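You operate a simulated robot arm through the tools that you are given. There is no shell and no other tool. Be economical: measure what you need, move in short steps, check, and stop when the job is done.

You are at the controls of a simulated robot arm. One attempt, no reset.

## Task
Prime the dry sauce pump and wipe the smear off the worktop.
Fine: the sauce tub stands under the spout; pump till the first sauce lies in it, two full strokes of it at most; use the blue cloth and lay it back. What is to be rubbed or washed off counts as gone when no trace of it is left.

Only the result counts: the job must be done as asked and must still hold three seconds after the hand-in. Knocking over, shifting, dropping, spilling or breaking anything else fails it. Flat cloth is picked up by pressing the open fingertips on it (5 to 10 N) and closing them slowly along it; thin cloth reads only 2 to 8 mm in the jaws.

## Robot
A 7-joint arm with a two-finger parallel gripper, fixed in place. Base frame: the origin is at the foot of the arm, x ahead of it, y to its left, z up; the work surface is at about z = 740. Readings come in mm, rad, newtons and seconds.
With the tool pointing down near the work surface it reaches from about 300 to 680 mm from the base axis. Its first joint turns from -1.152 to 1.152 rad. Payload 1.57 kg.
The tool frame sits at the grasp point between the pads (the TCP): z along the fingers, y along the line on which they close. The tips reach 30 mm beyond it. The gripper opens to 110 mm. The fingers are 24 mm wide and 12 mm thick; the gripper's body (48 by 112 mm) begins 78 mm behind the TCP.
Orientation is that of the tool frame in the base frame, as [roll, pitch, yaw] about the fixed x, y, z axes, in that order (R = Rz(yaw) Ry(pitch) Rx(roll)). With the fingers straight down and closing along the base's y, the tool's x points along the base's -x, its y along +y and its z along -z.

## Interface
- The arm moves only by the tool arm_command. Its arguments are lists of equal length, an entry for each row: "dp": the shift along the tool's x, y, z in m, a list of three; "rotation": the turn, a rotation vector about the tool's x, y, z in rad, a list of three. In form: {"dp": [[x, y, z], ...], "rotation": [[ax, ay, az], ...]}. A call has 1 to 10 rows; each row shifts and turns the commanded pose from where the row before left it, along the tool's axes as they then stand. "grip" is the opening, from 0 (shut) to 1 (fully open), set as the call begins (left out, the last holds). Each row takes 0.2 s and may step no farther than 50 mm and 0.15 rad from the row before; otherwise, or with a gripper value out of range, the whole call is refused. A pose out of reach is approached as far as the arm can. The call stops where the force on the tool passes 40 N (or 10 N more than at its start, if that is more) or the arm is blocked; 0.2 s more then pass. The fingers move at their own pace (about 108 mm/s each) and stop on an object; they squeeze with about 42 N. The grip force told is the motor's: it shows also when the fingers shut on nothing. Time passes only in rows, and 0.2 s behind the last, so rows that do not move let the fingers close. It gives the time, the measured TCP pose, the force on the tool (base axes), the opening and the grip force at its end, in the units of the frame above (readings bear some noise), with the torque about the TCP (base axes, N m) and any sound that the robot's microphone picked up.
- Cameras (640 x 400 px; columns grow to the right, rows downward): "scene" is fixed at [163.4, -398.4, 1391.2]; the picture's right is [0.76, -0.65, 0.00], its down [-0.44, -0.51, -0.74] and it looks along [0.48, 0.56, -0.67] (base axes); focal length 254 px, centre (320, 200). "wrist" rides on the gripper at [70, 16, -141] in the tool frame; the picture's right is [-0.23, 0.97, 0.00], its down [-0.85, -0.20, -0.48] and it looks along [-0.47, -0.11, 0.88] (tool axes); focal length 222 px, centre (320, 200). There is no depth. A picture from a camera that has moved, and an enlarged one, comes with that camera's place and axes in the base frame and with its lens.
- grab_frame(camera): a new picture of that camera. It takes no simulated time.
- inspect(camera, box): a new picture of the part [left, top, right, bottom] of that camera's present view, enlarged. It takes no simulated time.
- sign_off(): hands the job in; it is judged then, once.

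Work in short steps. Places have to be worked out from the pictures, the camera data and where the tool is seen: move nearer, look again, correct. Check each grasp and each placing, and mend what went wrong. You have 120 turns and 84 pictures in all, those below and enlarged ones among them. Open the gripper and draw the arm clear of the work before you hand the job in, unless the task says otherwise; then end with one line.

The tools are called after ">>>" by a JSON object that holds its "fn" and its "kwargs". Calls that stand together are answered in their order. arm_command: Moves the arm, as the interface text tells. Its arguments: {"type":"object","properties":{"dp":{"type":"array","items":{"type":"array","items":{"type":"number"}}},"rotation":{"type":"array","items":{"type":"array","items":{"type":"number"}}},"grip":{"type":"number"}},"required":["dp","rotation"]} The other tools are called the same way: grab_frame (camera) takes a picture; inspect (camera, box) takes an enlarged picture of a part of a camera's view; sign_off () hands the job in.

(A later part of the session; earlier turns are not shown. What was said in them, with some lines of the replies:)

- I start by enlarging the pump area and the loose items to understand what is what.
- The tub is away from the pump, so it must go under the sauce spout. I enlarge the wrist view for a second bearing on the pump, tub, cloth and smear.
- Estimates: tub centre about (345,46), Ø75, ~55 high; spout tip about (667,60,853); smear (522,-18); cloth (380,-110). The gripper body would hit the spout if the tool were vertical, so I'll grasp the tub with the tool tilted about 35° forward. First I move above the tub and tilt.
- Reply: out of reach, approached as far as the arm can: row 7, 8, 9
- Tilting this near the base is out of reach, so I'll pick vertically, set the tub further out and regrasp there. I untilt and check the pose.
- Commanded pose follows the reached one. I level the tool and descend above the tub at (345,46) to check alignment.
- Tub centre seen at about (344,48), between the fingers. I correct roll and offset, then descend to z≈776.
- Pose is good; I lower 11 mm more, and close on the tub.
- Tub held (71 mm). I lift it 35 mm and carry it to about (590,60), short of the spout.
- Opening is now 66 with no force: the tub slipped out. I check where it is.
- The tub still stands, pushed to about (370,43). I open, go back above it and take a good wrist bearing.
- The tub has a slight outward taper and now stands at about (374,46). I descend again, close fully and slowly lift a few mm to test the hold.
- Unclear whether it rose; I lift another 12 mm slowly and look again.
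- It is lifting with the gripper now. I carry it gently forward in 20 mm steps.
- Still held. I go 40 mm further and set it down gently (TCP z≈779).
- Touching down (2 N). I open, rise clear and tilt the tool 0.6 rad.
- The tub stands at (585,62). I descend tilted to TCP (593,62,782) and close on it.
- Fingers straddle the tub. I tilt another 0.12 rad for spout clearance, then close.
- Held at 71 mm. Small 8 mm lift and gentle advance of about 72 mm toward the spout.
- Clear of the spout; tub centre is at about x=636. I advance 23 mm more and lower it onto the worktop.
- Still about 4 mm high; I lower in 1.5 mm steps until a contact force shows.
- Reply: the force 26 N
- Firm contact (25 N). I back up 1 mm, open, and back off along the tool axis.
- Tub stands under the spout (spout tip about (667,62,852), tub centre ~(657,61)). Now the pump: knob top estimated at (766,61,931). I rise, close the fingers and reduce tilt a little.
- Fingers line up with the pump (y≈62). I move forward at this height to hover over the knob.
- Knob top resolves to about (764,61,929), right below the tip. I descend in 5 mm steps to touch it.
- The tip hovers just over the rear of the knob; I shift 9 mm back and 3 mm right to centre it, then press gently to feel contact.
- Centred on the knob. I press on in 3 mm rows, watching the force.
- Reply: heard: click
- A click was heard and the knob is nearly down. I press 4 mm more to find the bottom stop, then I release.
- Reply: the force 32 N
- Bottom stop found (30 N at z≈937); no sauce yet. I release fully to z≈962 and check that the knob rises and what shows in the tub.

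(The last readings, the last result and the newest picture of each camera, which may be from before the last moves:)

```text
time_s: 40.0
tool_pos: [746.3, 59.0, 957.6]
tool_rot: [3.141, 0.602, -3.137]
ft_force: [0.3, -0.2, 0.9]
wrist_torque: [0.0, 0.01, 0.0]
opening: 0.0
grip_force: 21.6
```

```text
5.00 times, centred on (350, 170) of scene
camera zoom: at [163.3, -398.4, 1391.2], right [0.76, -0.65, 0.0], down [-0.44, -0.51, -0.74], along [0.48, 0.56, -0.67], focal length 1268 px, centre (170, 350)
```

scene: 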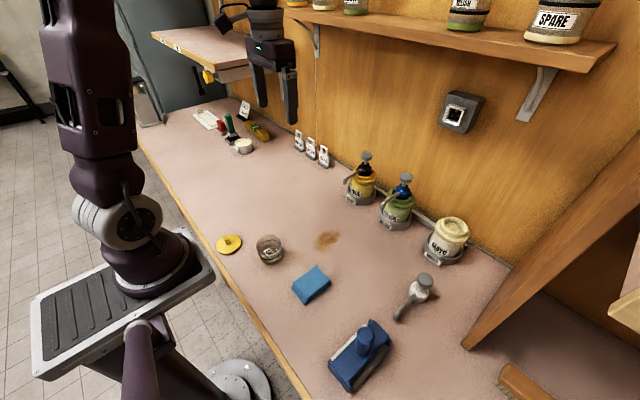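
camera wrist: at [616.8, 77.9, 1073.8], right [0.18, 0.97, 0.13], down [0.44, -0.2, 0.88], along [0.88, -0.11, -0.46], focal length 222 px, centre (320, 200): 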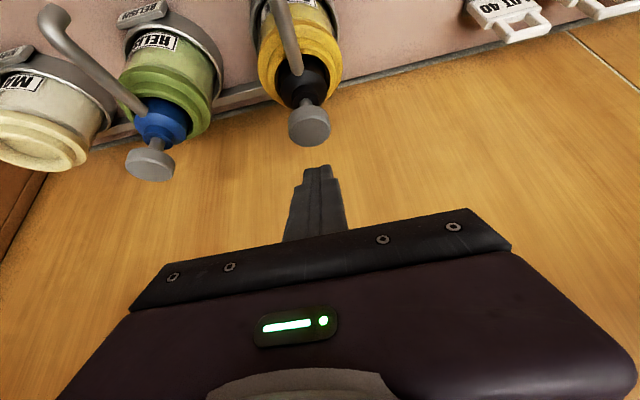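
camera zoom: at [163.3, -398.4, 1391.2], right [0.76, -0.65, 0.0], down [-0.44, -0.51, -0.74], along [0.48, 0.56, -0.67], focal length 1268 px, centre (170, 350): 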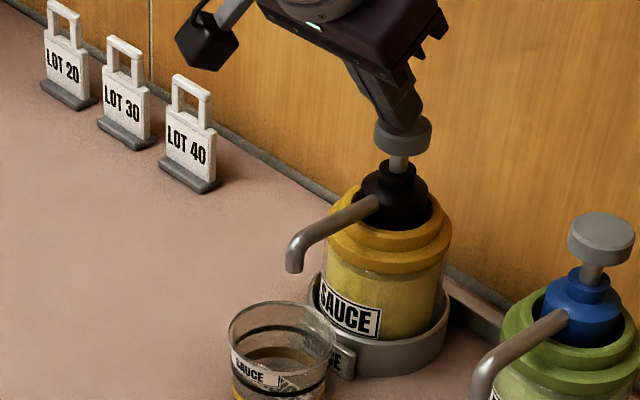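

Knob returned, tub still empty. Second stroke: 20 mm down and back up.

>>> {"fn": "arm_command", "kwargs": {"dp": [[0.0028, 0, 0.0041], [0.0028, 0, 0.0041], [0.0028, 0, 0.0041], [0.0028, 0, 0.0041], [0, 0, 0], [-0.0028, 0, -0.0041], [-0.0028, 0, -0.0041], [-0.0028, 0, -0.0041], [-0.0028, 0, -0.0041], [0, 0, 0]], "rotation": [[0, 0, 0], [0, 0, 0], [0, 0, 0], [0, 0, 0], [0, 0, 0], [0, 0, 0], [0, 0, 0], [0, 0, 0], [0, 0, 0], [0, 0, 0]]}}

>>> {"fn": "inspect", "kwargs": {"camera": "scene", "box": [310, 160, 390, 220]}}

```text
time_s: 42.2
tool_pos: [746.0, 60.9, 958.5]
tool_rot: [3.141, 0.6, -3.138]
ft_force: [-0.2, 0.3, 0.3]
wrist_torque: [-0.02, -0.01, -0.03]
opening: 0.1
grip_force: 21.2
heard: click
```

```text
6.67 times, centred on (350, 190) of scene
camera zoom: at [163.3, -398.4, 1391.2], right [0.76, -0.65, 0.0], down [-0.44, -0.51, -0.74], along [0.48, 0.56, -0.67], focal length 1691 px, centre (120, 267)
```

zoom: 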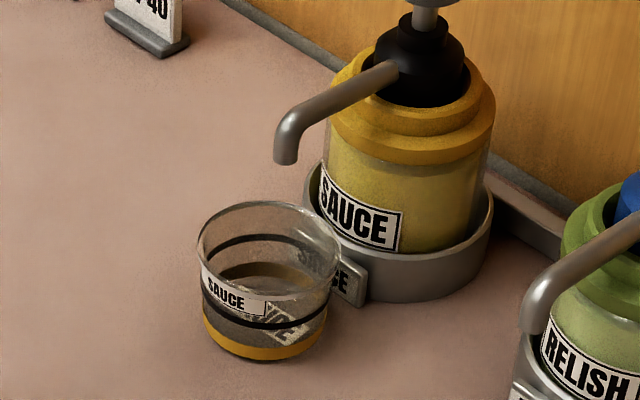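

Click but no sauce yet. Third stroke.

>>> {"fn": "arm_command", "kwargs": {"dp": [[0.0028, 0, 0.0041], [0.0028, 0, 0.0041], [0.0028, 0, 0.0041], [0.0028, 0, 0.0041], [0, 0, 0], [-0.0028, 0, -0.0041], [-0.0028, 0, -0.0041], [-0.0028, 0, -0.0041], [-0.0028, 0, -0.0041], [0, 0, 0]], "rotation": [[0, 0, 0], [0, 0, 0], [0, 0, 0], [0, 0, 0], [0, 0, 0], [0, 0, 0], [0, 0, 0], [0, 0, 0], [0, 0, 0], [0, 0, 0]]}}

>>> {"fn": "inspect", "kwargs": {"camera": "scene", "box": [310, 160, 390, 220]}}

```text
time_s: 44.4
tool_pos: [748.3, 59.9, 960.6]
tool_rot: [3.14, 0.599, -3.138]
ft_force: [-0.1, -0.8, 0.2]
wrist_torque: [-0.02, -0.02, -0.01]
opening: 0.0
grip_force: 21.1
heard: click
```

```text
6.67 times, centred on (350, 190) of scene
camera zoom: at [163.3, -398.4, 1391.2], right [0.76, -0.65, 0.0], down [-0.44, -0.51, -0.74], along [0.48, 0.56, -0.67], focal length 1691 px, centre (120, 267)
```

zoom: 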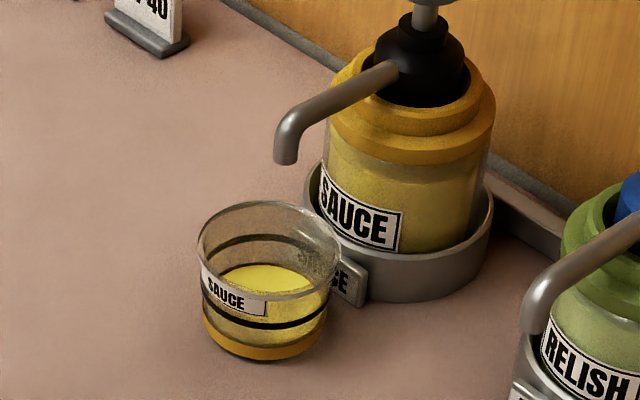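

Sauce lies in the tub after the third stroke; pumping is done. I rise, retreat and level the tool.

>>> {"fn": "arm_command", "kwargs": {"dp": [[-0.0226, 0, -0.033], [0.031, 0, -0.0212], [0.031, 0, -0.0212], [0.031, 0, -0.0212], [0.031, 0, -0.0212], [0, 0, 0], [0, 0, 0], [0, 0, 0], [0, 0, 0], [0, 0, 0]], "rotation": [[0, 0, 0], [0, 0, 0], [0, 0, 0], [0, 0, 0], [0, 0, 0], [0, 0.15, 0], [0, 0.15, 0], [0, 0.15, 0], [0, 0.15, 0], [0, 0, 0]]}}

```text
time_s: 46.6
tool_pos: [596.4, 59.9, 1000.3]
tool_rot: [3.141, -0.001, -3.139]
ft_force: [-0.5, 0.9, 0.9]
wrist_torque: [-0.01, 0.02, 0.03]
opening: 0.3
grip_force: 20.9
```

Now the cloth. I move above it at about (379,-110), z≈900, and look.

>>> {"fn": "arm_command", "kwargs": {"dp": [[0.031, -0.0243, 0.0114], [0.031, -0.0243, 0.0114], [0.031, -0.0243, 0.0114], [0.031, -0.0243, 0.0114], [0.031, -0.0243, 0.0114], [0.031, -0.0243, 0.0114], [0.031, -0.0243, 0.0114], [0, 0, 0]], "rotation": [[0, 0, 0], [0, 0, 0], [0, 0, 0], [0, 0, 0], [0, 0, 0], [0, 0, 0], [0, 0, 0], [0, 0, 0]], "grip": 1}}

>>> {"fn": "inspect", "kwargs": {"camera": "wrist", "box": [220, 80, 420, 230]}}

>>> {"fn": "inspect", "kwargs": {"camera": "scene", "box": [270, 220, 370, 320]}}

```text
time_s: 48.4
tool_pos: [382.3, -110.2, 919.1]
tool_rot: [3.139, 0.003, -3.138]
ft_force: [-1.7, 0.2, -0.2]
wrist_torque: [0.02, 0.0, 0.02]
opening: 110.1
grip_force: 0.1
```

```text
2.67 times, centred on (320, 155) of wrist
camera zoom: at [310.3, -93.8, 1061.7], right [0.22, 0.97, 0.0], down [0.86, -0.2, 0.48], along [0.47, -0.11, -0.88], focal length 592 px, centre (320, 320)
```

zoom: 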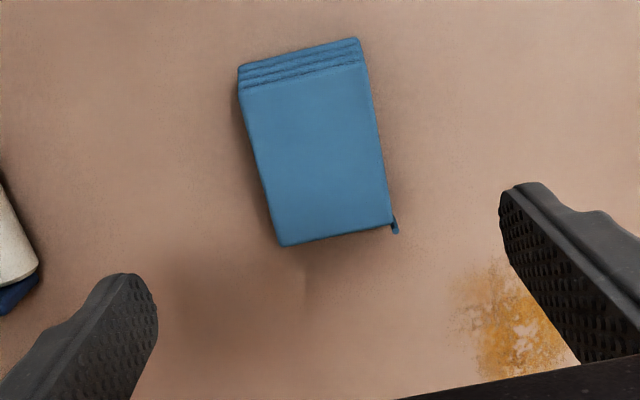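

```text
4.00 times, centred on (320, 270) of scene
camera zoom: at [163.3, -398.4, 1391.2], right [0.76, -0.65, 0.0], down [-0.44, -0.51, -0.74], along [0.48, 0.56, -0.67], focal length 1015 px, centre (320, -80)
```

zoom: 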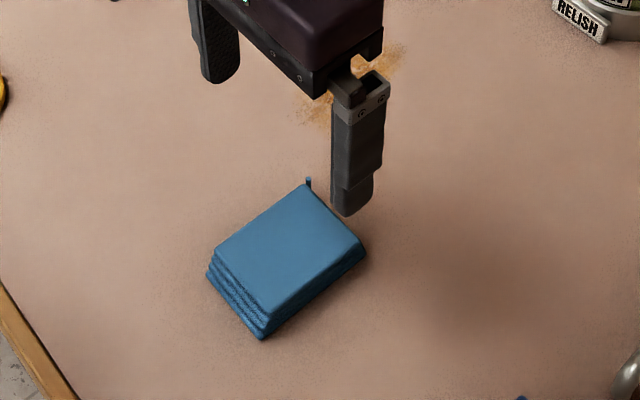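

The cloth is a folded pad, about x 335–424, y −141…−80, axis-aligned, ~61 mm wide and clearly thick. I'll straddle it across its width, tips just above the worktop, and close gently to feel whether it resists.

>>> {"fn": "arm_command", "kwargs": {"dp": [[0, 0, 0.048], [0, 0, 0.048], [0, 0, 0.04], [0, 0, 0.007], [0, 0, 0]], "rotation": [[0, 0, 0], [0, 0, 0], [0, 0, 0], [0, 0, 0], [0, 0, 0]]}}

>>> {"fn": "arm_command", "kwargs": {"dp": [[0, 0, 0], [0, 0, 0], [0, 0, 0], [0, 0, 0]], "rotation": [[0, 0, 0], [0, 0, 0], [0, 0, 0], [0, 0, 0]], "grip": 0.5}}

>>> {"fn": "inspect", "kwargs": {"camera": "scene", "box": [270, 220, 370, 320]}}

```text
time_s: 49.6
tool_pos: [380.3, -109.6, 778.3]
tool_rot: [3.14, 0.001, -3.138]
ft_force: [-0.9, 0.5, -0.2]
wrist_torque: [0.03, 0.01, -0.02]
opening: 110.1
grip_force: 0.0
```

```text
time_s: 50.6
tool_pos: [380.4, -109.1, 777.3]
tool_rot: [3.14, 0.003, -3.139]
ft_force: [0.3, -0.5, 0.5]
wrist_torque: [0.01, -0.04, -0.02]
opening: 60.7
grip_force: 41.3
```

```text
4.00 times, centred on (320, 270) of scene
camera zoom: at [163.4, -398.4, 1391.2], right [0.76, -0.65, 0.0], down [-0.44, -0.51, -0.74], along [0.48, 0.56, -0.67], focal length 1015 px, centre (320, -80)
```

zoom: 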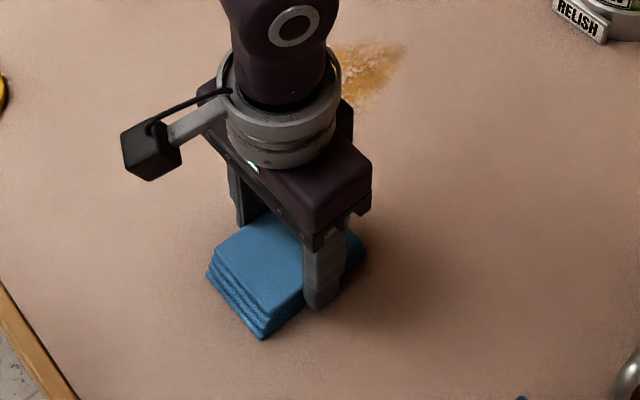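

The pad is firm: 60.7 mm at 41 N. I command a full squeeze and lift slowly 15 mm.

>>> {"fn": "arm_command", "kwargs": {"dp": [[0, 0, 0], [0, 0, -0.004], [0, 0, -0.004], [0, 0, -0.004], [0, 0, -0.004], [0, 0, -0.004], [0, 0, 0]], "rotation": [[0, 0, 0], [0, 0, 0], [0, 0, 0], [0, 0, 0], [0, 0, 0], [0, 0, 0], [0, 0, 0]], "grip": 0}}

>>> {"fn": "inspect", "kwargs": {"camera": "scene", "box": [270, 190, 390, 290]}}

>>> {"fn": "grab_frame", "kwargs": {"camera": "wrist"}}

```text
time_s: 52.2
tool_pos: [381.0, -112.2, 796.7]
tool_rot: [3.139, 0.004, -3.137]
ft_force: [0.0, -0.4, 0.4]
wrist_torque: [0.01, -0.01, 0.01]
opening: 60.8
grip_force: 41.8
```

```text
4.00 times, centred on (330, 240) of scene
camera zoom: at [163.4, -398.4, 1391.2], right [0.76, -0.65, 0.0], down [-0.44, -0.51, -0.74], along [0.48, 0.56, -0.67], focal length 1015 px, centre (280, 40)
```

zoom: 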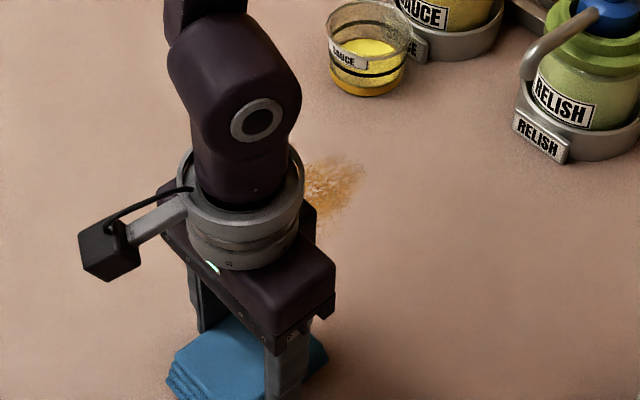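

```text
39 pictures are left
camera wrist: at [310.1, -95.1, 938.4], right [0.22, 0.97, 0.0], down [0.86, -0.2, 0.48], along [0.47, -0.11, -0.88], focal length 222 px, centre (320, 200)
```

wrist: 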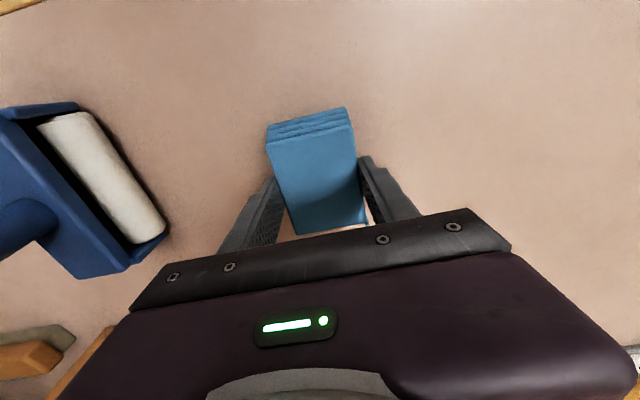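

Cloth lifted with the gripper. Smear spans about x 465–582, y −57…+22. I carry the pad over to (490,−45), lower to the surface and feel for contact.

>>> {"fn": "arm_command", "kwargs": {"dp": [[-0.022, 0.0132, 0], [-0.022, 0.0132, 0], [-0.022, 0.0132, 0], [-0.022, 0.0132, 0], [-0.022, 0.0132, 0], [0, 0, 0.008], [0, 0, 0.008], [0, 0, 0.002], [0, 0, 0]], "rotation": [[0, 0, 0], [0, 0, 0], [0, 0, 0], [0, 0, 0], [0, 0, 0], [0, 0, 0], [0, 0, 0], [0, 0, 0], [0, 0, 0]]}}

```text
time_s: 54.2
tool_pos: [490.5, -45.1, 777.3]
tool_rot: [3.139, 0.001, -3.139]
ft_force: [-1.0, -1.5, 7.7]
wrist_torque: [-0.06, 0.18, -0.02]
opening: 60.6
grip_force: 42.3
```

Contact at 7.7 N. First wiping pass along x at y≈−45, forth and back.

>>> {"fn": "arm_command", "kwargs": {"dp": [[-0.018, 0, 0], [-0.018, 0, 0], [-0.018, 0, 0], [-0.016, 0, 0], [0.02, 0, 0], [0.02, 0, 0], [0.02, 0, 0], [0.02, 0, 0], [0.01, 0, 0], [0, 0.015, 0]], "rotation": [[0, 0, 0], [0, 0, 0], [0, 0, 0], [0, 0, 0], [0, 0, 0], [0, 0, 0], [0, 0, 0], [0, 0, 0], [0, 0, 0], [0, 0, 0]]}}

>>> {"fn": "arm_command", "kwargs": {"dp": [[0, 0.015, 0], [-0.018, 0, 0], [-0.018, 0, 0], [-0.018, 0, 0], [-0.018, 0, 0], [-0.018, 0, 0], [0, 0.015, 0], [0, 0.01, 0], [0, 0, 0]], "rotation": [[0, 0, 0], [0, 0, 0], [0, 0, 0], [0, 0, 0], [0, 0, 0], [0, 0, 0], [0, 0, 0], [0, 0, 0], [0, 0, 0]]}}

>>> {"fn": "inspect", "kwargs": {"camera": "scene", "box": [270, 180, 400, 280]}}

```text
time_s: 56.4
tool_pos: [468.2, -28.0, 778.3]
tool_rot: [3.139, 0.0, -3.14]
ft_force: [0.2, 0.0, 0.2]
wrist_torque: [-0.02, -0.01, -0.02]
opening: 60.7
grip_force: 41.8
```

```text
time_s: 58.4
tool_pos: [559.5, 11.5, 780.1]
tool_rot: [3.141, 0.001, -3.138]
ft_force: [0.1, 0.1, -0.4]
wrist_torque: [-0.02, 0.01, 0.02]
opening: 60.6
grip_force: 42.2
```

```text
4.00 times, centred on (335, 230) of scene
camera zoom: at [163.4, -398.4, 1391.2], right [0.76, -0.65, 0.0], down [-0.44, -0.51, -0.74], along [0.48, 0.56, -0.67], focal length 1015 px, centre (260, 80)
```

zoom: 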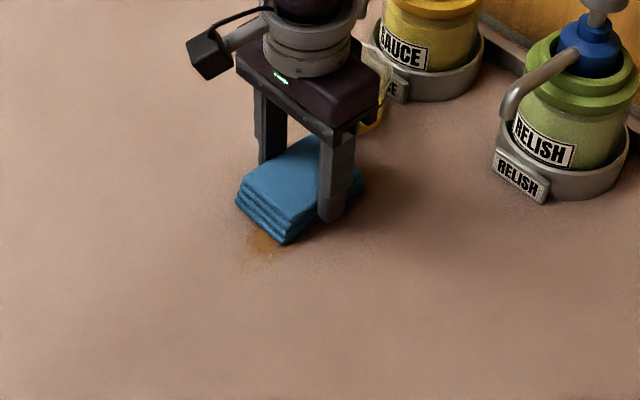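

Contact was lost on the way (z drifted to 780), some smear remains near (503,−8). I press down again ~3 mm for force.

>>> {"fn": "arm_command", "kwargs": {"dp": [[0, 0, 0.002], [0, 0, 0.0015], [0, 0, 0]], "rotation": [[0, 0, 0], [0, 0, 0], [0, 0, 0]]}}

```text
time_s: 59.2
tool_pos: [559.4, 11.3, 777.7]
tool_rot: [3.139, 0.003, -3.138]
ft_force: [-6.6, 3.3, 26.5]
wrist_torque: [-0.02, 0.34, -0.03]
opening: 60.8
grip_force: 42.3
```

26 N is a bit much; I ease up 0.8 mm and wipe back over y≈10.

>>> {"fn": "arm_command", "kwargs": {"dp": [[0, 0, -0.0008], [0.018, 0, 0], [0.018, 0, 0], [0.018, 0, 0], [0.018, 0, 0], [0.018, 0, 0], [0, -0.012, 0], [0, -0.012, 0], [0, 0, 0]], "rotation": [[0, 0, 0], [0, 0, 0], [0, 0, 0], [0, 0, 0], [0, 0, 0], [0, 0, 0], [0, 0, 0], [0, 0, 0], [0, 0, 0]]}}

```text
time_s: 60.7
tool_pos: [473.6, 8.3, 779.3]
tool_rot: [3.138, 0.006, -3.137]
ft_force: [-1.5, 1.7, 8.2]
wrist_torque: [-0.26, 0.14, -0.01]
opening: 60.8
grip_force: 42.0
stopped in row 7: the force on the tool passed its limit at 44 N (the readings are from after the stop); the commanded pose is now the measured one
```

The force limit tripped on the sideways turn; now 8 N. I continue in smaller steps to y≈−15 and forward along x.

>>> {"fn": "arm_command", "kwargs": {"dp": [[0, -0.006, -0.0003], [0, -0.006, 0], [0, -0.006, 0], [0, -0.006, 0], [0, 0, 0]], "rotation": [[0, 0, 0], [0, 0, 0], [0, 0, 0], [0, 0, 0], [0, 0, 0]]}}

>>> {"fn": "arm_command", "kwargs": {"dp": [[-0.012, 0, 0], [-0.012, 0, 0], [-0.012, 0, 0], [-0.012, 0, 0], [-0.012, 0, 0], [-0.012, 0, 0], [-0.012, 0, 0], [0, 0, 0]], "rotation": [[0, 0, 0], [0, 0, 0], [0, 0, 0], [0, 0, 0], [0, 0, 0], [0, 0, 0], [0, 0, 0], [0, 0, 0]]}}

>>> {"fn": "inspect", "kwargs": {"camera": "scene", "box": [270, 180, 400, 280]}}

```text
time_s: 61.9
tool_pos: [473.5, -15.2, 776.7]
tool_rot: [3.138, 0.008, -3.134]
ft_force: [2.1, 15.4, 32.2]
wrist_torque: [0.31, 0.02, 0.02]
opening: 61.2
grip_force: 42.3
```

```text
time_s: 62.2
tool_pos: [475.8, -14.9, 776.7]
tool_rot: [3.138, -0.002, -3.135]
ft_force: [-6.9, 1.8, 16.6]
wrist_torque: [-0.06, -0.47, 0.05]
opening: 60.9
grip_force: 42.4
stopped in row 1: the force on the tool passed its limit at 53 N (the readings are from after the stop); the commanded pose is now the measured one
```

```text
4.00 times, centred on (335, 230) of scene
camera zoom: at [162.9, -398.4, 1391.2], right [0.76, -0.65, 0.0], down [-0.44, -0.51, -0.74], along [0.48, 0.56, -0.67], focal length 1015 px, centre (260, 80)
```

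zoom: 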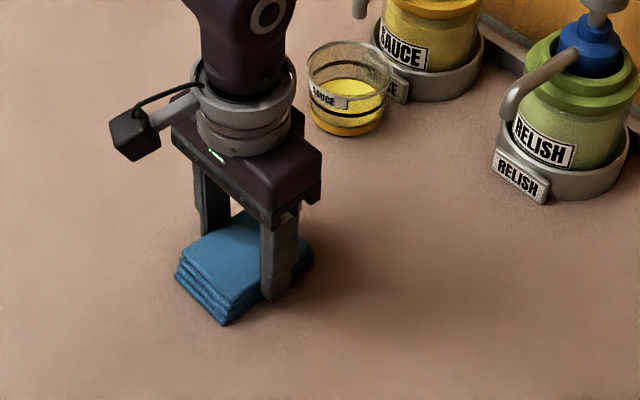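

The worktop looks clean except what the pad hides. I ease 1.2 mm up and do another pass forward.

>>> {"fn": "arm_command", "kwargs": {"dp": [[0, 0, -0.001], [-0.012, 0, 0], [-0.012, 0, 0], [-0.012, 0, 0], [-0.012, 0, 0], [-0.012, 0, 0], [-0.012, 0, 0], [0, 0, 0]], "rotation": [[0, 0, 0], [0, 0, 0], [0, 0, 0], [0, 0, 0], [0, 0, 0], [0, 0, 0], [0, 0, 0], [0, 0, 0]]}}

>>> {"fn": "inspect", "kwargs": {"camera": "scene", "box": [270, 180, 400, 280]}}

```text
time_s: 64.0
tool_pos: [548.3, -15.0, 777.4]
tool_rot: [3.137, -0.001, -3.134]
ft_force: [-3.2, 0.4, 7.8]
wrist_torque: [-0.13, 0.01, -0.07]
opening: 60.2
grip_force: 42.0
```

```text
4.00 times, centred on (335, 230) of scene
camera zoom: at [163.1, -398.4, 1391.2], right [0.76, -0.65, 0.0], down [-0.44, -0.51, -0.74], along [0.48, 0.56, -0.67], focal length 1015 px, centre (260, 80)
```

zoom: 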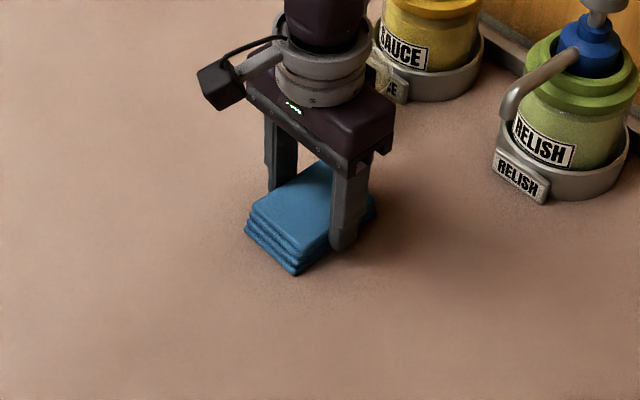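

It looks clean around the pad. I add a diagonal return pass, then lift to inspect for faint traces.

>>> {"fn": "arm_command", "kwargs": {"dp": [[0.012, -0.004, 0], [0.012, -0.004, 0], [0.012, -0.004, 0], [0.012, -0.004, 0], [0.012, -0.004, 0], [0.012, -0.004, 0], [0, 0, -0.015], [0, 0, -0.02], [0, 0, 0]], "rotation": [[0, 0, 0], [0, 0, 0], [0, 0, 0], [0, 0, 0], [0, 0, 0], [0, 0, 0], [0, 0, 0], [0, 0, 0], [0, 0, 0]]}}

>>> {"fn": "arm_command", "kwargs": {"dp": [[0.02, -0.015, 0], [0.02, -0.015, 0], [0.02, -0.015, 0], [0.02, -0.015, 0], [0, 0, 0]], "rotation": [[0, 0, 0], [0, 0, 0], [0, 0, 0], [0, 0, 0], [0, 0, 0]]}}

>>> {"fn": "inspect", "kwargs": {"camera": "scene", "box": [270, 200, 370, 270]}}

>>> {"fn": "grab_frame", "kwargs": {"camera": "wrist"}}

```text
time_s: 66.0
tool_pos: [476.7, -39.0, 813.2]
tool_rot: [3.137, -0.004, -3.136]
ft_force: [-0.4, -0.3, -0.4]
wrist_torque: [0.0, -0.01, 0.04]
opening: 60.7
grip_force: 41.8
```

```text
time_s: 67.2
tool_pos: [396.1, -101.1, 811.9]
tool_rot: [3.139, -0.001, -3.135]
ft_force: [-0.1, 0.8, 0.0]
wrist_torque: [-0.04, -0.05, 0.0]
opening: 60.6
grip_force: 41.5
```

```text
5.71 times, centred on (320, 235) of scene
camera zoom: at [163.3, -398.4, 1391.2], right [0.76, -0.65, 0.0], down [-0.44, -0.51, -0.74], along [0.48, 0.56, -0.67], focal length 1449 px, centre (320, 0)
```

zoom: 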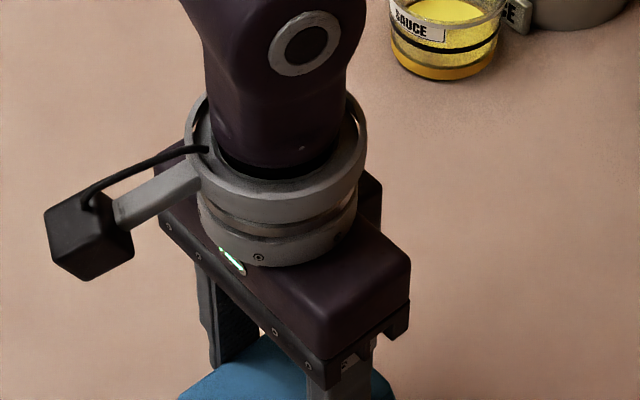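

```text
34 pictures are left
camera wrist: at [324.7, -85.2, 954.9], right [0.22, 0.98, 0.0], down [0.86, -0.19, 0.48], along [0.47, -0.1, -0.88], focal length 222 px, centre (320, 200)
```

wrist: 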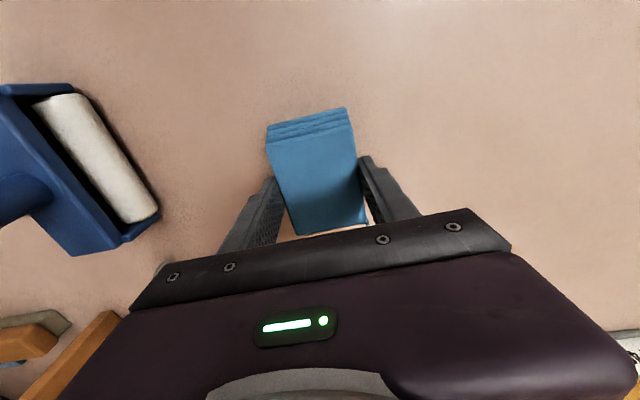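

The arm hides the smear area; I move the held pad to y≈+60 for a clear view.

>>> {"fn": "arm_command", "kwargs": {"dp": [[0, 0.025, 0], [0, 0.03, 0], [0, 0.03, 0], [0, 0.03, 0], [0, 0.03, 0], [0, 0.02, 0], [0, 0, 0]], "rotation": [[0, 0, 0], [0, 0, 0], [0, 0, 0], [0, 0, 0], [0, 0, 0], [0, 0, 0], [0, 0, 0]]}}

>>> {"fn": "inspect", "kwargs": {"camera": "scene", "box": [285, 210, 375, 270]}}

>>> {"fn": "grab_frame", "kwargs": {"camera": "wrist"}}

```text
time_s: 68.8
tool_pos: [394.6, 66.8, 812.2]
tool_rot: [3.14, -0.001, -3.134]
ft_force: [1.1, -0.1, -1.1]
wrist_torque: [0.01, -0.02, -0.02]
opening: 60.7
grip_force: 41.7
```

```text
6.67 times, centred on (330, 240) of scene
camera zoom: at [163.4, -398.4, 1391.2], right [0.76, -0.65, 0.0], down [-0.44, -0.51, -0.74], along [0.48, 0.56, -0.67], focal length 1691 px, centre (253, -67)
```

zoom: 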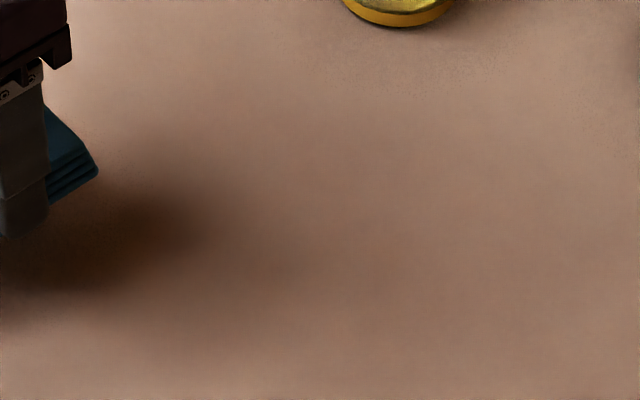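

```text
32 pictures are left
camera wrist: at [322.8, 81.4, 954.2], right [0.22, 0.98, 0.0], down [0.86, -0.2, 0.48], along [0.47, -0.1, -0.88], focal length 222 px, centre (320, 200)
```

wrist: 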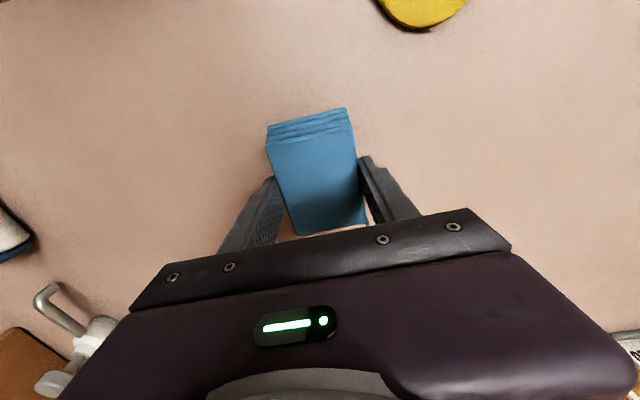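

There may be faint residue at the borders, so I make another wider set of passes with steady force, beginning at (470,15).

>>> {"fn": "arm_command", "kwargs": {"dp": [[-0.025, -0.017, 0], [-0.025, -0.017, 0], [-0.02, -0.016, 0], [0, 0, 0.015], [0, 0, 0.01], [0, 0, 0.006], [0, 0, 0.002], [0, 0, 0.001], [0, 0, 0]], "rotation": [[0, 0, 0], [0, 0, 0], [0, 0, 0], [0, 0, 0], [0, 0, 0], [0, 0, 0], [0, 0, 0], [0, 0, 0], [0, 0, 0]]}}

```text
time_s: 70.8
tool_pos: [466.9, 14.8, 779.6]
tool_rot: [3.139, 0.0, -3.134]
ft_force: [-0.7, -1.1, -0.1]
wrist_torque: [0.03, -0.02, 0.01]
opening: 60.6
grip_force: 41.9
```

>>> {"fn": "arm_command", "kwargs": {"dp": [[0, 0, 0.001], [0, 0, 0.0007], [0, 0, 0]], "rotation": [[0, 0, 0], [0, 0, 0], [0, 0, 0]]}}

```text
time_s: 71.6
tool_pos: [466.2, 16.5, 778.6]
tool_rot: [3.137, -0.001, -3.135]
ft_force: [-0.8, -0.6, -0.6]
wrist_torque: [0.0, 0.0, -0.02]
opening: 60.6
grip_force: 42.0
```

No contact yet; 1.5 mm lower.

>>> {"fn": "arm_command", "kwargs": {"dp": [[0, 0, 0.001], [0, 0, 0.0007], [0, 0, 0]], "rotation": [[0, 0, 0], [0, 0, 0], [0, 0, 0]]}}

```text
time_s: 72.2
tool_pos: [466.3, 17.0, 777.8]
tool_rot: [3.139, 0.0, -3.135]
ft_force: [-3.0, 0.6, 12.7]
wrist_torque: [-0.34, 0.12, -0.05]
opening: 60.7
grip_force: 42.0
stopped in row 2: the force on the tool passed its limit at 46 N (the readings are from after the stop); the commanded pose is now the measured one
```

Contact at 13 N. Pass forward along y≈16, x to ~555.

>>> {"fn": "arm_command", "kwargs": {"dp": [[-0.012, 0, 0], [-0.012, 0, 0], [-0.012, 0, 0], [-0.012, 0, 0], [-0.012, 0, 0], [-0.012, 0, 0], [-0.012, 0, 0], [0, 0, 0]], "rotation": [[0, 0, 0], [0, 0, 0], [0, 0, 0], [0, 0, 0], [0, 0, 0], [0, 0, 0], [0, 0, 0], [0, 0, 0]]}}

>>> {"fn": "arm_command", "kwargs": {"dp": [[0, -0.008, 0], [0, -0.008, 0], [0, -0.008, 0], [0.012, 0, 0], [0.012, 0, 0], [0.012, 0, 0], [0.012, 0, 0], [0.012, 0, 0], [0.012, 0, 0], [0.012, 0, 0]], "rotation": [[0, 0, 0], [0, 0, 0], [0, 0, 0], [0, 0, 0], [0, 0, 0], [0, 0, 0], [0, 0, 0], [0, 0, 0], [0, 0, 0], [0, 0, 0]]}}

```text
time_s: 72.8
tool_pos: [485.1, 16.1, 777.1]
tool_rot: [3.137, -0.003, -3.135]
ft_force: [-5.6, 1.1, 15.3]
wrist_torque: [-0.22, -0.3, 0.0]
opening: 60.8
grip_force: 41.8
stopped in row 2: the force on the tool passed its limit at 42 N (the readings are from after the stop); the commanded pose is now the measured one
```

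```text
time_s: 74.2
tool_pos: [453.1, -6.7, 776.6]
tool_rot: [3.138, 0.005, -3.133]
ft_force: [0.0, 0.3, 8.8]
wrist_torque: [-0.11, 0.49, 0.02]
opening: 60.7
grip_force: 42.4
stopped in row 7: the force on the tool passed its limit at 44 N (the readings are from after the stop); the commanded pose is now the measured one
```

Pressing slightly too hard; I ease 0.8 mm and run forward at y≈−7.

>>> {"fn": "arm_command", "kwargs": {"dp": [[0, 0, -0.0008], [-0.014, 0, 0], [-0.014, 0, 0], [-0.014, 0, 0], [-0.014, 0, 0], [-0.014, 0, 0], [-0.014, 0, 0], [-0.014, 0, 0], [0, 0, 0]], "rotation": [[0, 0, 0], [0, 0, 0], [0, 0, 0], [0, 0, 0], [0, 0, 0], [0, 0, 0], [0, 0, 0], [0, 0, 0], [0, 0, 0]]}}

```text
time_s: 76.2
tool_pos: [551.9, -5.7, 778.4]
tool_rot: [3.138, 0.005, -3.133]
ft_force: [-0.8, 0.2, 0.2]
wrist_torque: [0.02, -0.01, 0.02]
opening: 60.7
grip_force: 42.0
```

Contact faded at the end; I press 1.2 mm and sweep y to +16 and back along x.

>>> {"fn": "arm_command", "kwargs": {"dp": [[0, 0.008, 0.0012], [0, 0.008, 0], [0, 0.006, 0], [0.012, 0, 0], [0.012, 0, 0], [0.012, 0, 0], [0.012, 0, 0], [0.012, 0, 0], [0.012, 0, 0], [0.012, 0, 0]], "rotation": [[0, 0, 0], [0, 0, 0], [0, 0, 0], [0, 0, 0], [0, 0, 0], [0, 0, 0], [0, 0, 0], [0, 0, 0], [0, 0, 0], [0, 0, 0]]}}

>>> {"fn": "arm_command", "kwargs": {"dp": [[0, -0.012, 0], [0, -0.012, 0], [0, -0.012, 0], [0, -0.012, 0], [0, -0.012, 0], [0, -0.012, 0], [0, 0, 0]], "rotation": [[0, 0, 0], [0, 0, 0], [0, 0, 0], [0, 0, 0], [0, 0, 0], [0, 0, 0], [0, 0, 0]]}}

```text
time_s: 78.4
tool_pos: [467.4, 14.5, 777.5]
tool_rot: [3.138, 0.008, -3.133]
ft_force: [7.9, 0.4, 13.9]
wrist_torque: [-0.2, 0.08, 0.09]
opening: 61.0
grip_force: 41.8
```

```text
time_s: 79.4
tool_pos: [467.2, -29.5, 777.2]
tool_rot: [3.138, 0.008, -3.133]
ft_force: [-2.9, 0.0, 11.3]
wrist_torque: [-0.28, 0.18, -0.11]
opening: 60.5
grip_force: 41.9
stopped in row 4: the force on the tool passed its limit at 44 N (the readings are from after the stop); the commanded pose is now the measured one
```

Good contact (11 N). I continue to y≈−55 and run forward there, easing slightly.

>>> {"fn": "arm_command", "kwargs": {"dp": [[0, -0.009, -0.0005], [0, -0.009, 0], [0, -0.009, 0], [-0.012, 0, 0], [-0.012, 0, 0], [-0.012, 0, 0], [-0.012, 0, 0], [-0.012, 0, 0], [-0.012, 0, 0], [-0.012, 0, 0]], "rotation": [[0, 0, 0], [0, 0, 0], [0, 0, 0], [0, 0, 0], [0, 0, 0], [0, 0, 0], [0, 0, 0], [0, 0, 0], [0, 0, 0], [0, 0, 0]]}}

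```text
time_s: 81.6
tool_pos: [553.2, -54.8, 778.8]
tool_rot: [3.135, 0.008, -3.134]
ft_force: [-0.6, 0.1, -0.4]
wrist_torque: [-0.01, -0.04, 0.0]
opening: 60.8
grip_force: 41.5
```

Contact faded at the far end; I press 1.5 mm, sweep y up to −25 there and return along x.

>>> {"fn": "arm_command", "kwargs": {"dp": [[0, 0, 0.0015], [0, 0.01, 0], [0, 0.01, 0], [0, 0.01, 0], [0.012, 0, 0], [0.012, 0, 0], [0.012, 0, 0], [0.012, 0, 0], [0.012, 0, 0], [0.012, 0, 0]], "rotation": [[0, 0, 0], [0, 0, 0], [0, 0, 0], [0, 0, 0], [0, 0, 0], [0, 0, 0], [0, 0, 0], [0, 0, 0], [0, 0, 0], [0, 0, 0]]}}

```text
time_s: 83.3
tool_pos: [517.4, -26.2, 777.1]
tool_rot: [3.138, 0.014, -3.132]
ft_force: [-1.4, 0.2, 8.2]
wrist_torque: [-0.15, 0.36, -0.02]
opening: 60.8
grip_force: 41.8
stopped in row 8: the force on the tool passed its limit at 42 N (the readings are from after the stop); the commanded pose is now the measured one
```

Finishing the stroke, then I lift, level the tool and move over the cloth's original place (380,−110).

>>> {"fn": "arm_command", "kwargs": {"dp": [[0.012, 0, -0.0003], [0.012, 0, 0], [0.012, 0, 0], [0, 0, -0.015], [0, 0, -0.015], [0, 0, 0]], "rotation": [[0, 0, 0], [0, 0, 0], [0, 0, 0], [0, 0, 0], [0, 0, 0], [0.003, 0.012, 0.005]]}}

>>> {"fn": "arm_command", "kwargs": {"dp": [[0.02, -0.016, 0], [0.02, -0.017, 0], [0.02, -0.017, 0], [0.02, -0.017, 0], [0.02, -0.016, 0], [0, 0, 0]], "rotation": [[0, 0, 0], [0, 0, 0], [0, 0, 0], [0, 0, 0], [0, 0, 0], [0, 0, 0]]}}

>>> {"fn": "grab_frame", "kwargs": {"camera": "wrist"}}

```text
time_s: 84.7
tool_pos: [482.0, -27.4, 805.0]
tool_rot: [3.139, 0.002, -3.136]
ft_force: [-0.9, 0.1, -0.6]
wrist_torque: [-0.02, -0.02, -0.02]
opening: 60.7
grip_force: 42.3
```

```text
time_s: 86.1
tool_pos: [382.6, -112.2, 806.0]
tool_rot: [3.14, 0.002, -3.137]
ft_force: [0.5, 0.4, -0.1]
wrist_torque: [-0.02, 0.0, 0.02]
opening: 60.9
grip_force: 41.3
```

```text
31 pictures are left
camera wrist: at [311.5, -96.0, 947.2], right [0.22, 0.97, 0.0], down [0.85, -0.2, 0.48], along [0.47, -0.1, -0.88], focal length 222 px, centre (320, 200)
```

wrist: 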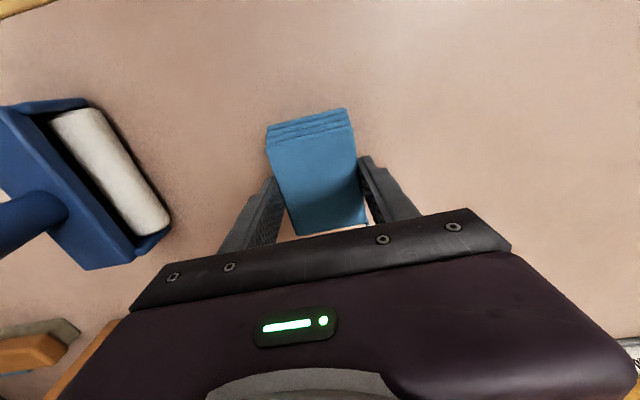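

Pad is still square in the grip. I lower it to the surface with small final steps.

>>> {"fn": "arm_command", "kwargs": {"dp": [[0.002, 0.002, 0], [0, 0, 0.012], [0, 0, 0.01], [0, 0, 0.004], [0, 0, 0.0015], [0, 0, 0]], "rotation": [[0, 0, 0], [0, 0, 0], [0, 0, 0], [0, 0, 0], [0, 0, 0], [0, 0, 0]]}}

```text
time_s: 87.5
tool_pos: [380.6, -108.8, 778.2]
tool_rot: [3.14, 0.003, -3.135]
ft_force: [0.3, -0.3, 0.4]
wrist_torque: [-0.01, 0.01, 0.02]
opening: 60.4
grip_force: 41.3
```

>>> {"fn": "arm_command", "kwargs": {"dp": [[0, 0, 0.0007], [0, 0, 0.0006], [0, 0, 0]], "rotation": [[0, 0, 0], [0, 0, 0], [0, 0, 0]]}}

```text
time_s: 88.3
tool_pos: [380.6, -109.6, 776.9]
tool_rot: [3.138, 0.004, -3.137]
ft_force: [-2.4, -0.6, 9.4]
wrist_torque: [-0.09, -0.43, -0.04]
opening: 60.6
grip_force: 41.2
```

The pad rests on the worktop (9 N). I open, rise straight up and draw back to a clear position.

>>> {"fn": "arm_command", "kwargs": {"dp": [[0, 0, 0], [0, 0, 0], [0, 0, 0], [0, 0, -0.03], [0, 0, -0.045], [0, 0, -0.045], [0, 0, -0.045], [0, 0, -0.045], [0, 0, 0]], "rotation": [[0, 0, 0], [0, 0, 0], [0, 0, 0], [0, 0, 0], [0, 0, 0], [0, 0, 0], [0, 0, 0], [0, 0, 0], [0, 0, 0]], "grip": 1}}

>>> {"fn": "arm_command", "kwargs": {"dp": [[-0.01, 0.035, -0.022], [-0.01, 0.035, -0.022], [-0.01, 0.035, -0.022], [-0.01, 0.035, -0.022], [-0.01, 0.035, -0.022], [-0.01, 0.035, -0.022], [0, 0, 0]], "rotation": [[0, 0, 0], [0, 0, 0], [0, 0, 0], [0, 0, 0], [0, 0, 0], [0, 0, 0], [0, 0, 0]]}}

>>> {"fn": "grab_frame", "kwargs": {"camera": "scene"}}

>>> {"fn": "inspect", "kwargs": {"camera": "scene", "box": [280, 205, 380, 275]}}

>>> {"fn": "grab_frame", "kwargs": {"camera": "wrist"}}

```text
time_s: 90.3
tool_pos: [376.4, -111.0, 990.3]
tool_rot: [3.138, 0.002, -3.136]
ft_force: [0.0, 0.2, 0.4]
wrist_torque: [0.0, 0.0, -0.01]
opening: 109.9
grip_force: 0.1
```

```text
time_s: 91.9
tool_pos: [438.1, 101.8, 1115.2]
tool_rot: [3.139, 0.004, -3.135]
ft_force: [-0.8, 0.6, -1.1]
wrist_torque: [0.0, -0.03, 0.0]
opening: 110.0
grip_force: 0.0
```

```text
30 pictures are left
```

scene: 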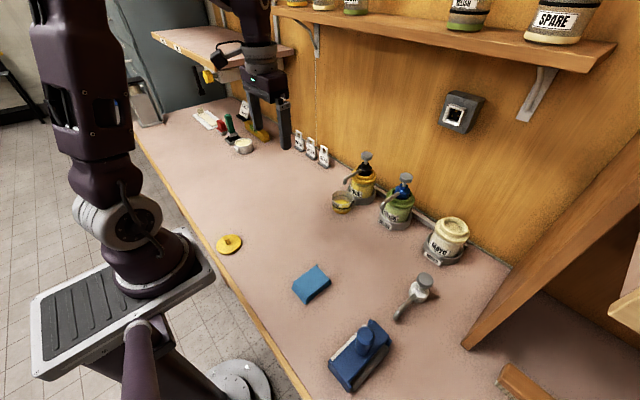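

```text
5.71 times, centred on (330, 240) of scene
camera zoom: at [163.4, -398.4, 1391.2], right [0.76, -0.65, 0.0], down [-0.44, -0.51, -0.74], along [0.48, 0.56, -0.67], focal length 1449 px, centre (263, -29)
```

zoom: 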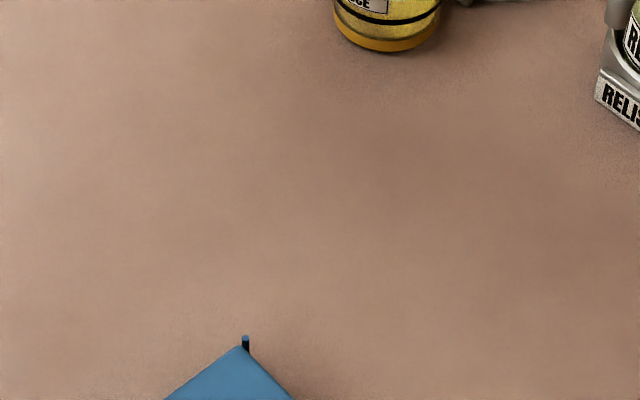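

```text
28 pictures are left
camera wrist: at [366.4, 116.9, 1258.1], right [0.22, 0.97, 0.0], down [0.85, -0.2, 0.48], along [0.47, -0.1, -0.88], focal length 222 px, centre (320, 200)
```

wrist: 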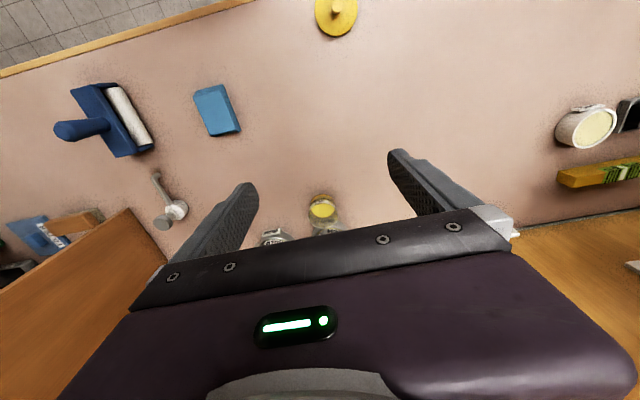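

The smear area is clean and the cloth is back. One last close look at the tub and spout.

>>> {"fn": "inspect", "kwargs": {"camera": "scene", "box": [310, 140, 420, 230]}}

>>> {"fn": "inspect", "kwargs": {"camera": "wrist", "box": [180, 70, 380, 240]}}

```text
4.44 times, centred on (365, 185) of scene
camera zoom: at [163.4, -398.4, 1391.2], right [0.76, -0.65, 0.0], down [-0.44, -0.51, -0.74], along [0.48, 0.56, -0.67], focal length 1127 px, centre (120, 267)
```

zoom: 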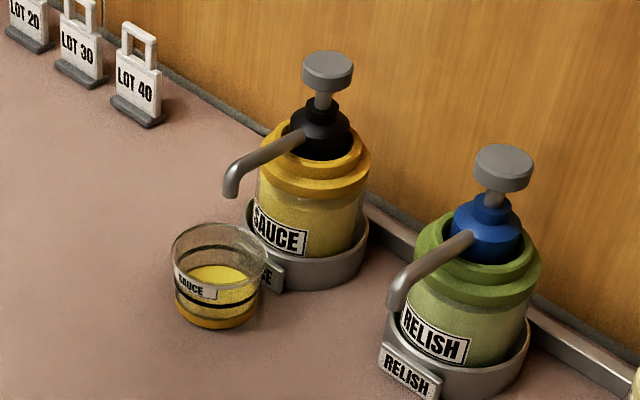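

```text
2.35 times, centred on (280, 155) of wrist
camera zoom: at [366.4, 116.9, 1258.1], right [0.22, 0.97, 0.0], down [0.85, -0.2, 0.48], along [0.47, -0.1, -0.88], focal length 523 px, centre (414, 306)
```

zoom: 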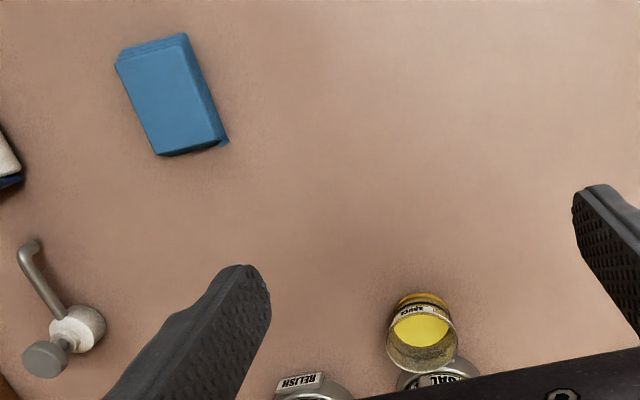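

Sauce is in the tub under the spout, the worktop is clean, the cloth is back and the arm is clear. I hand in.

>>> {"fn": "sign_off", "kwargs": {}}

```text
The job is handed in.
```

The sauce pump is primed: the first sauce came on the third stroke and lies in the sauce tub under the spout. The smear is wiped off with no trace visible, the blue cloth is back in its place, and the gripper is open and clear.
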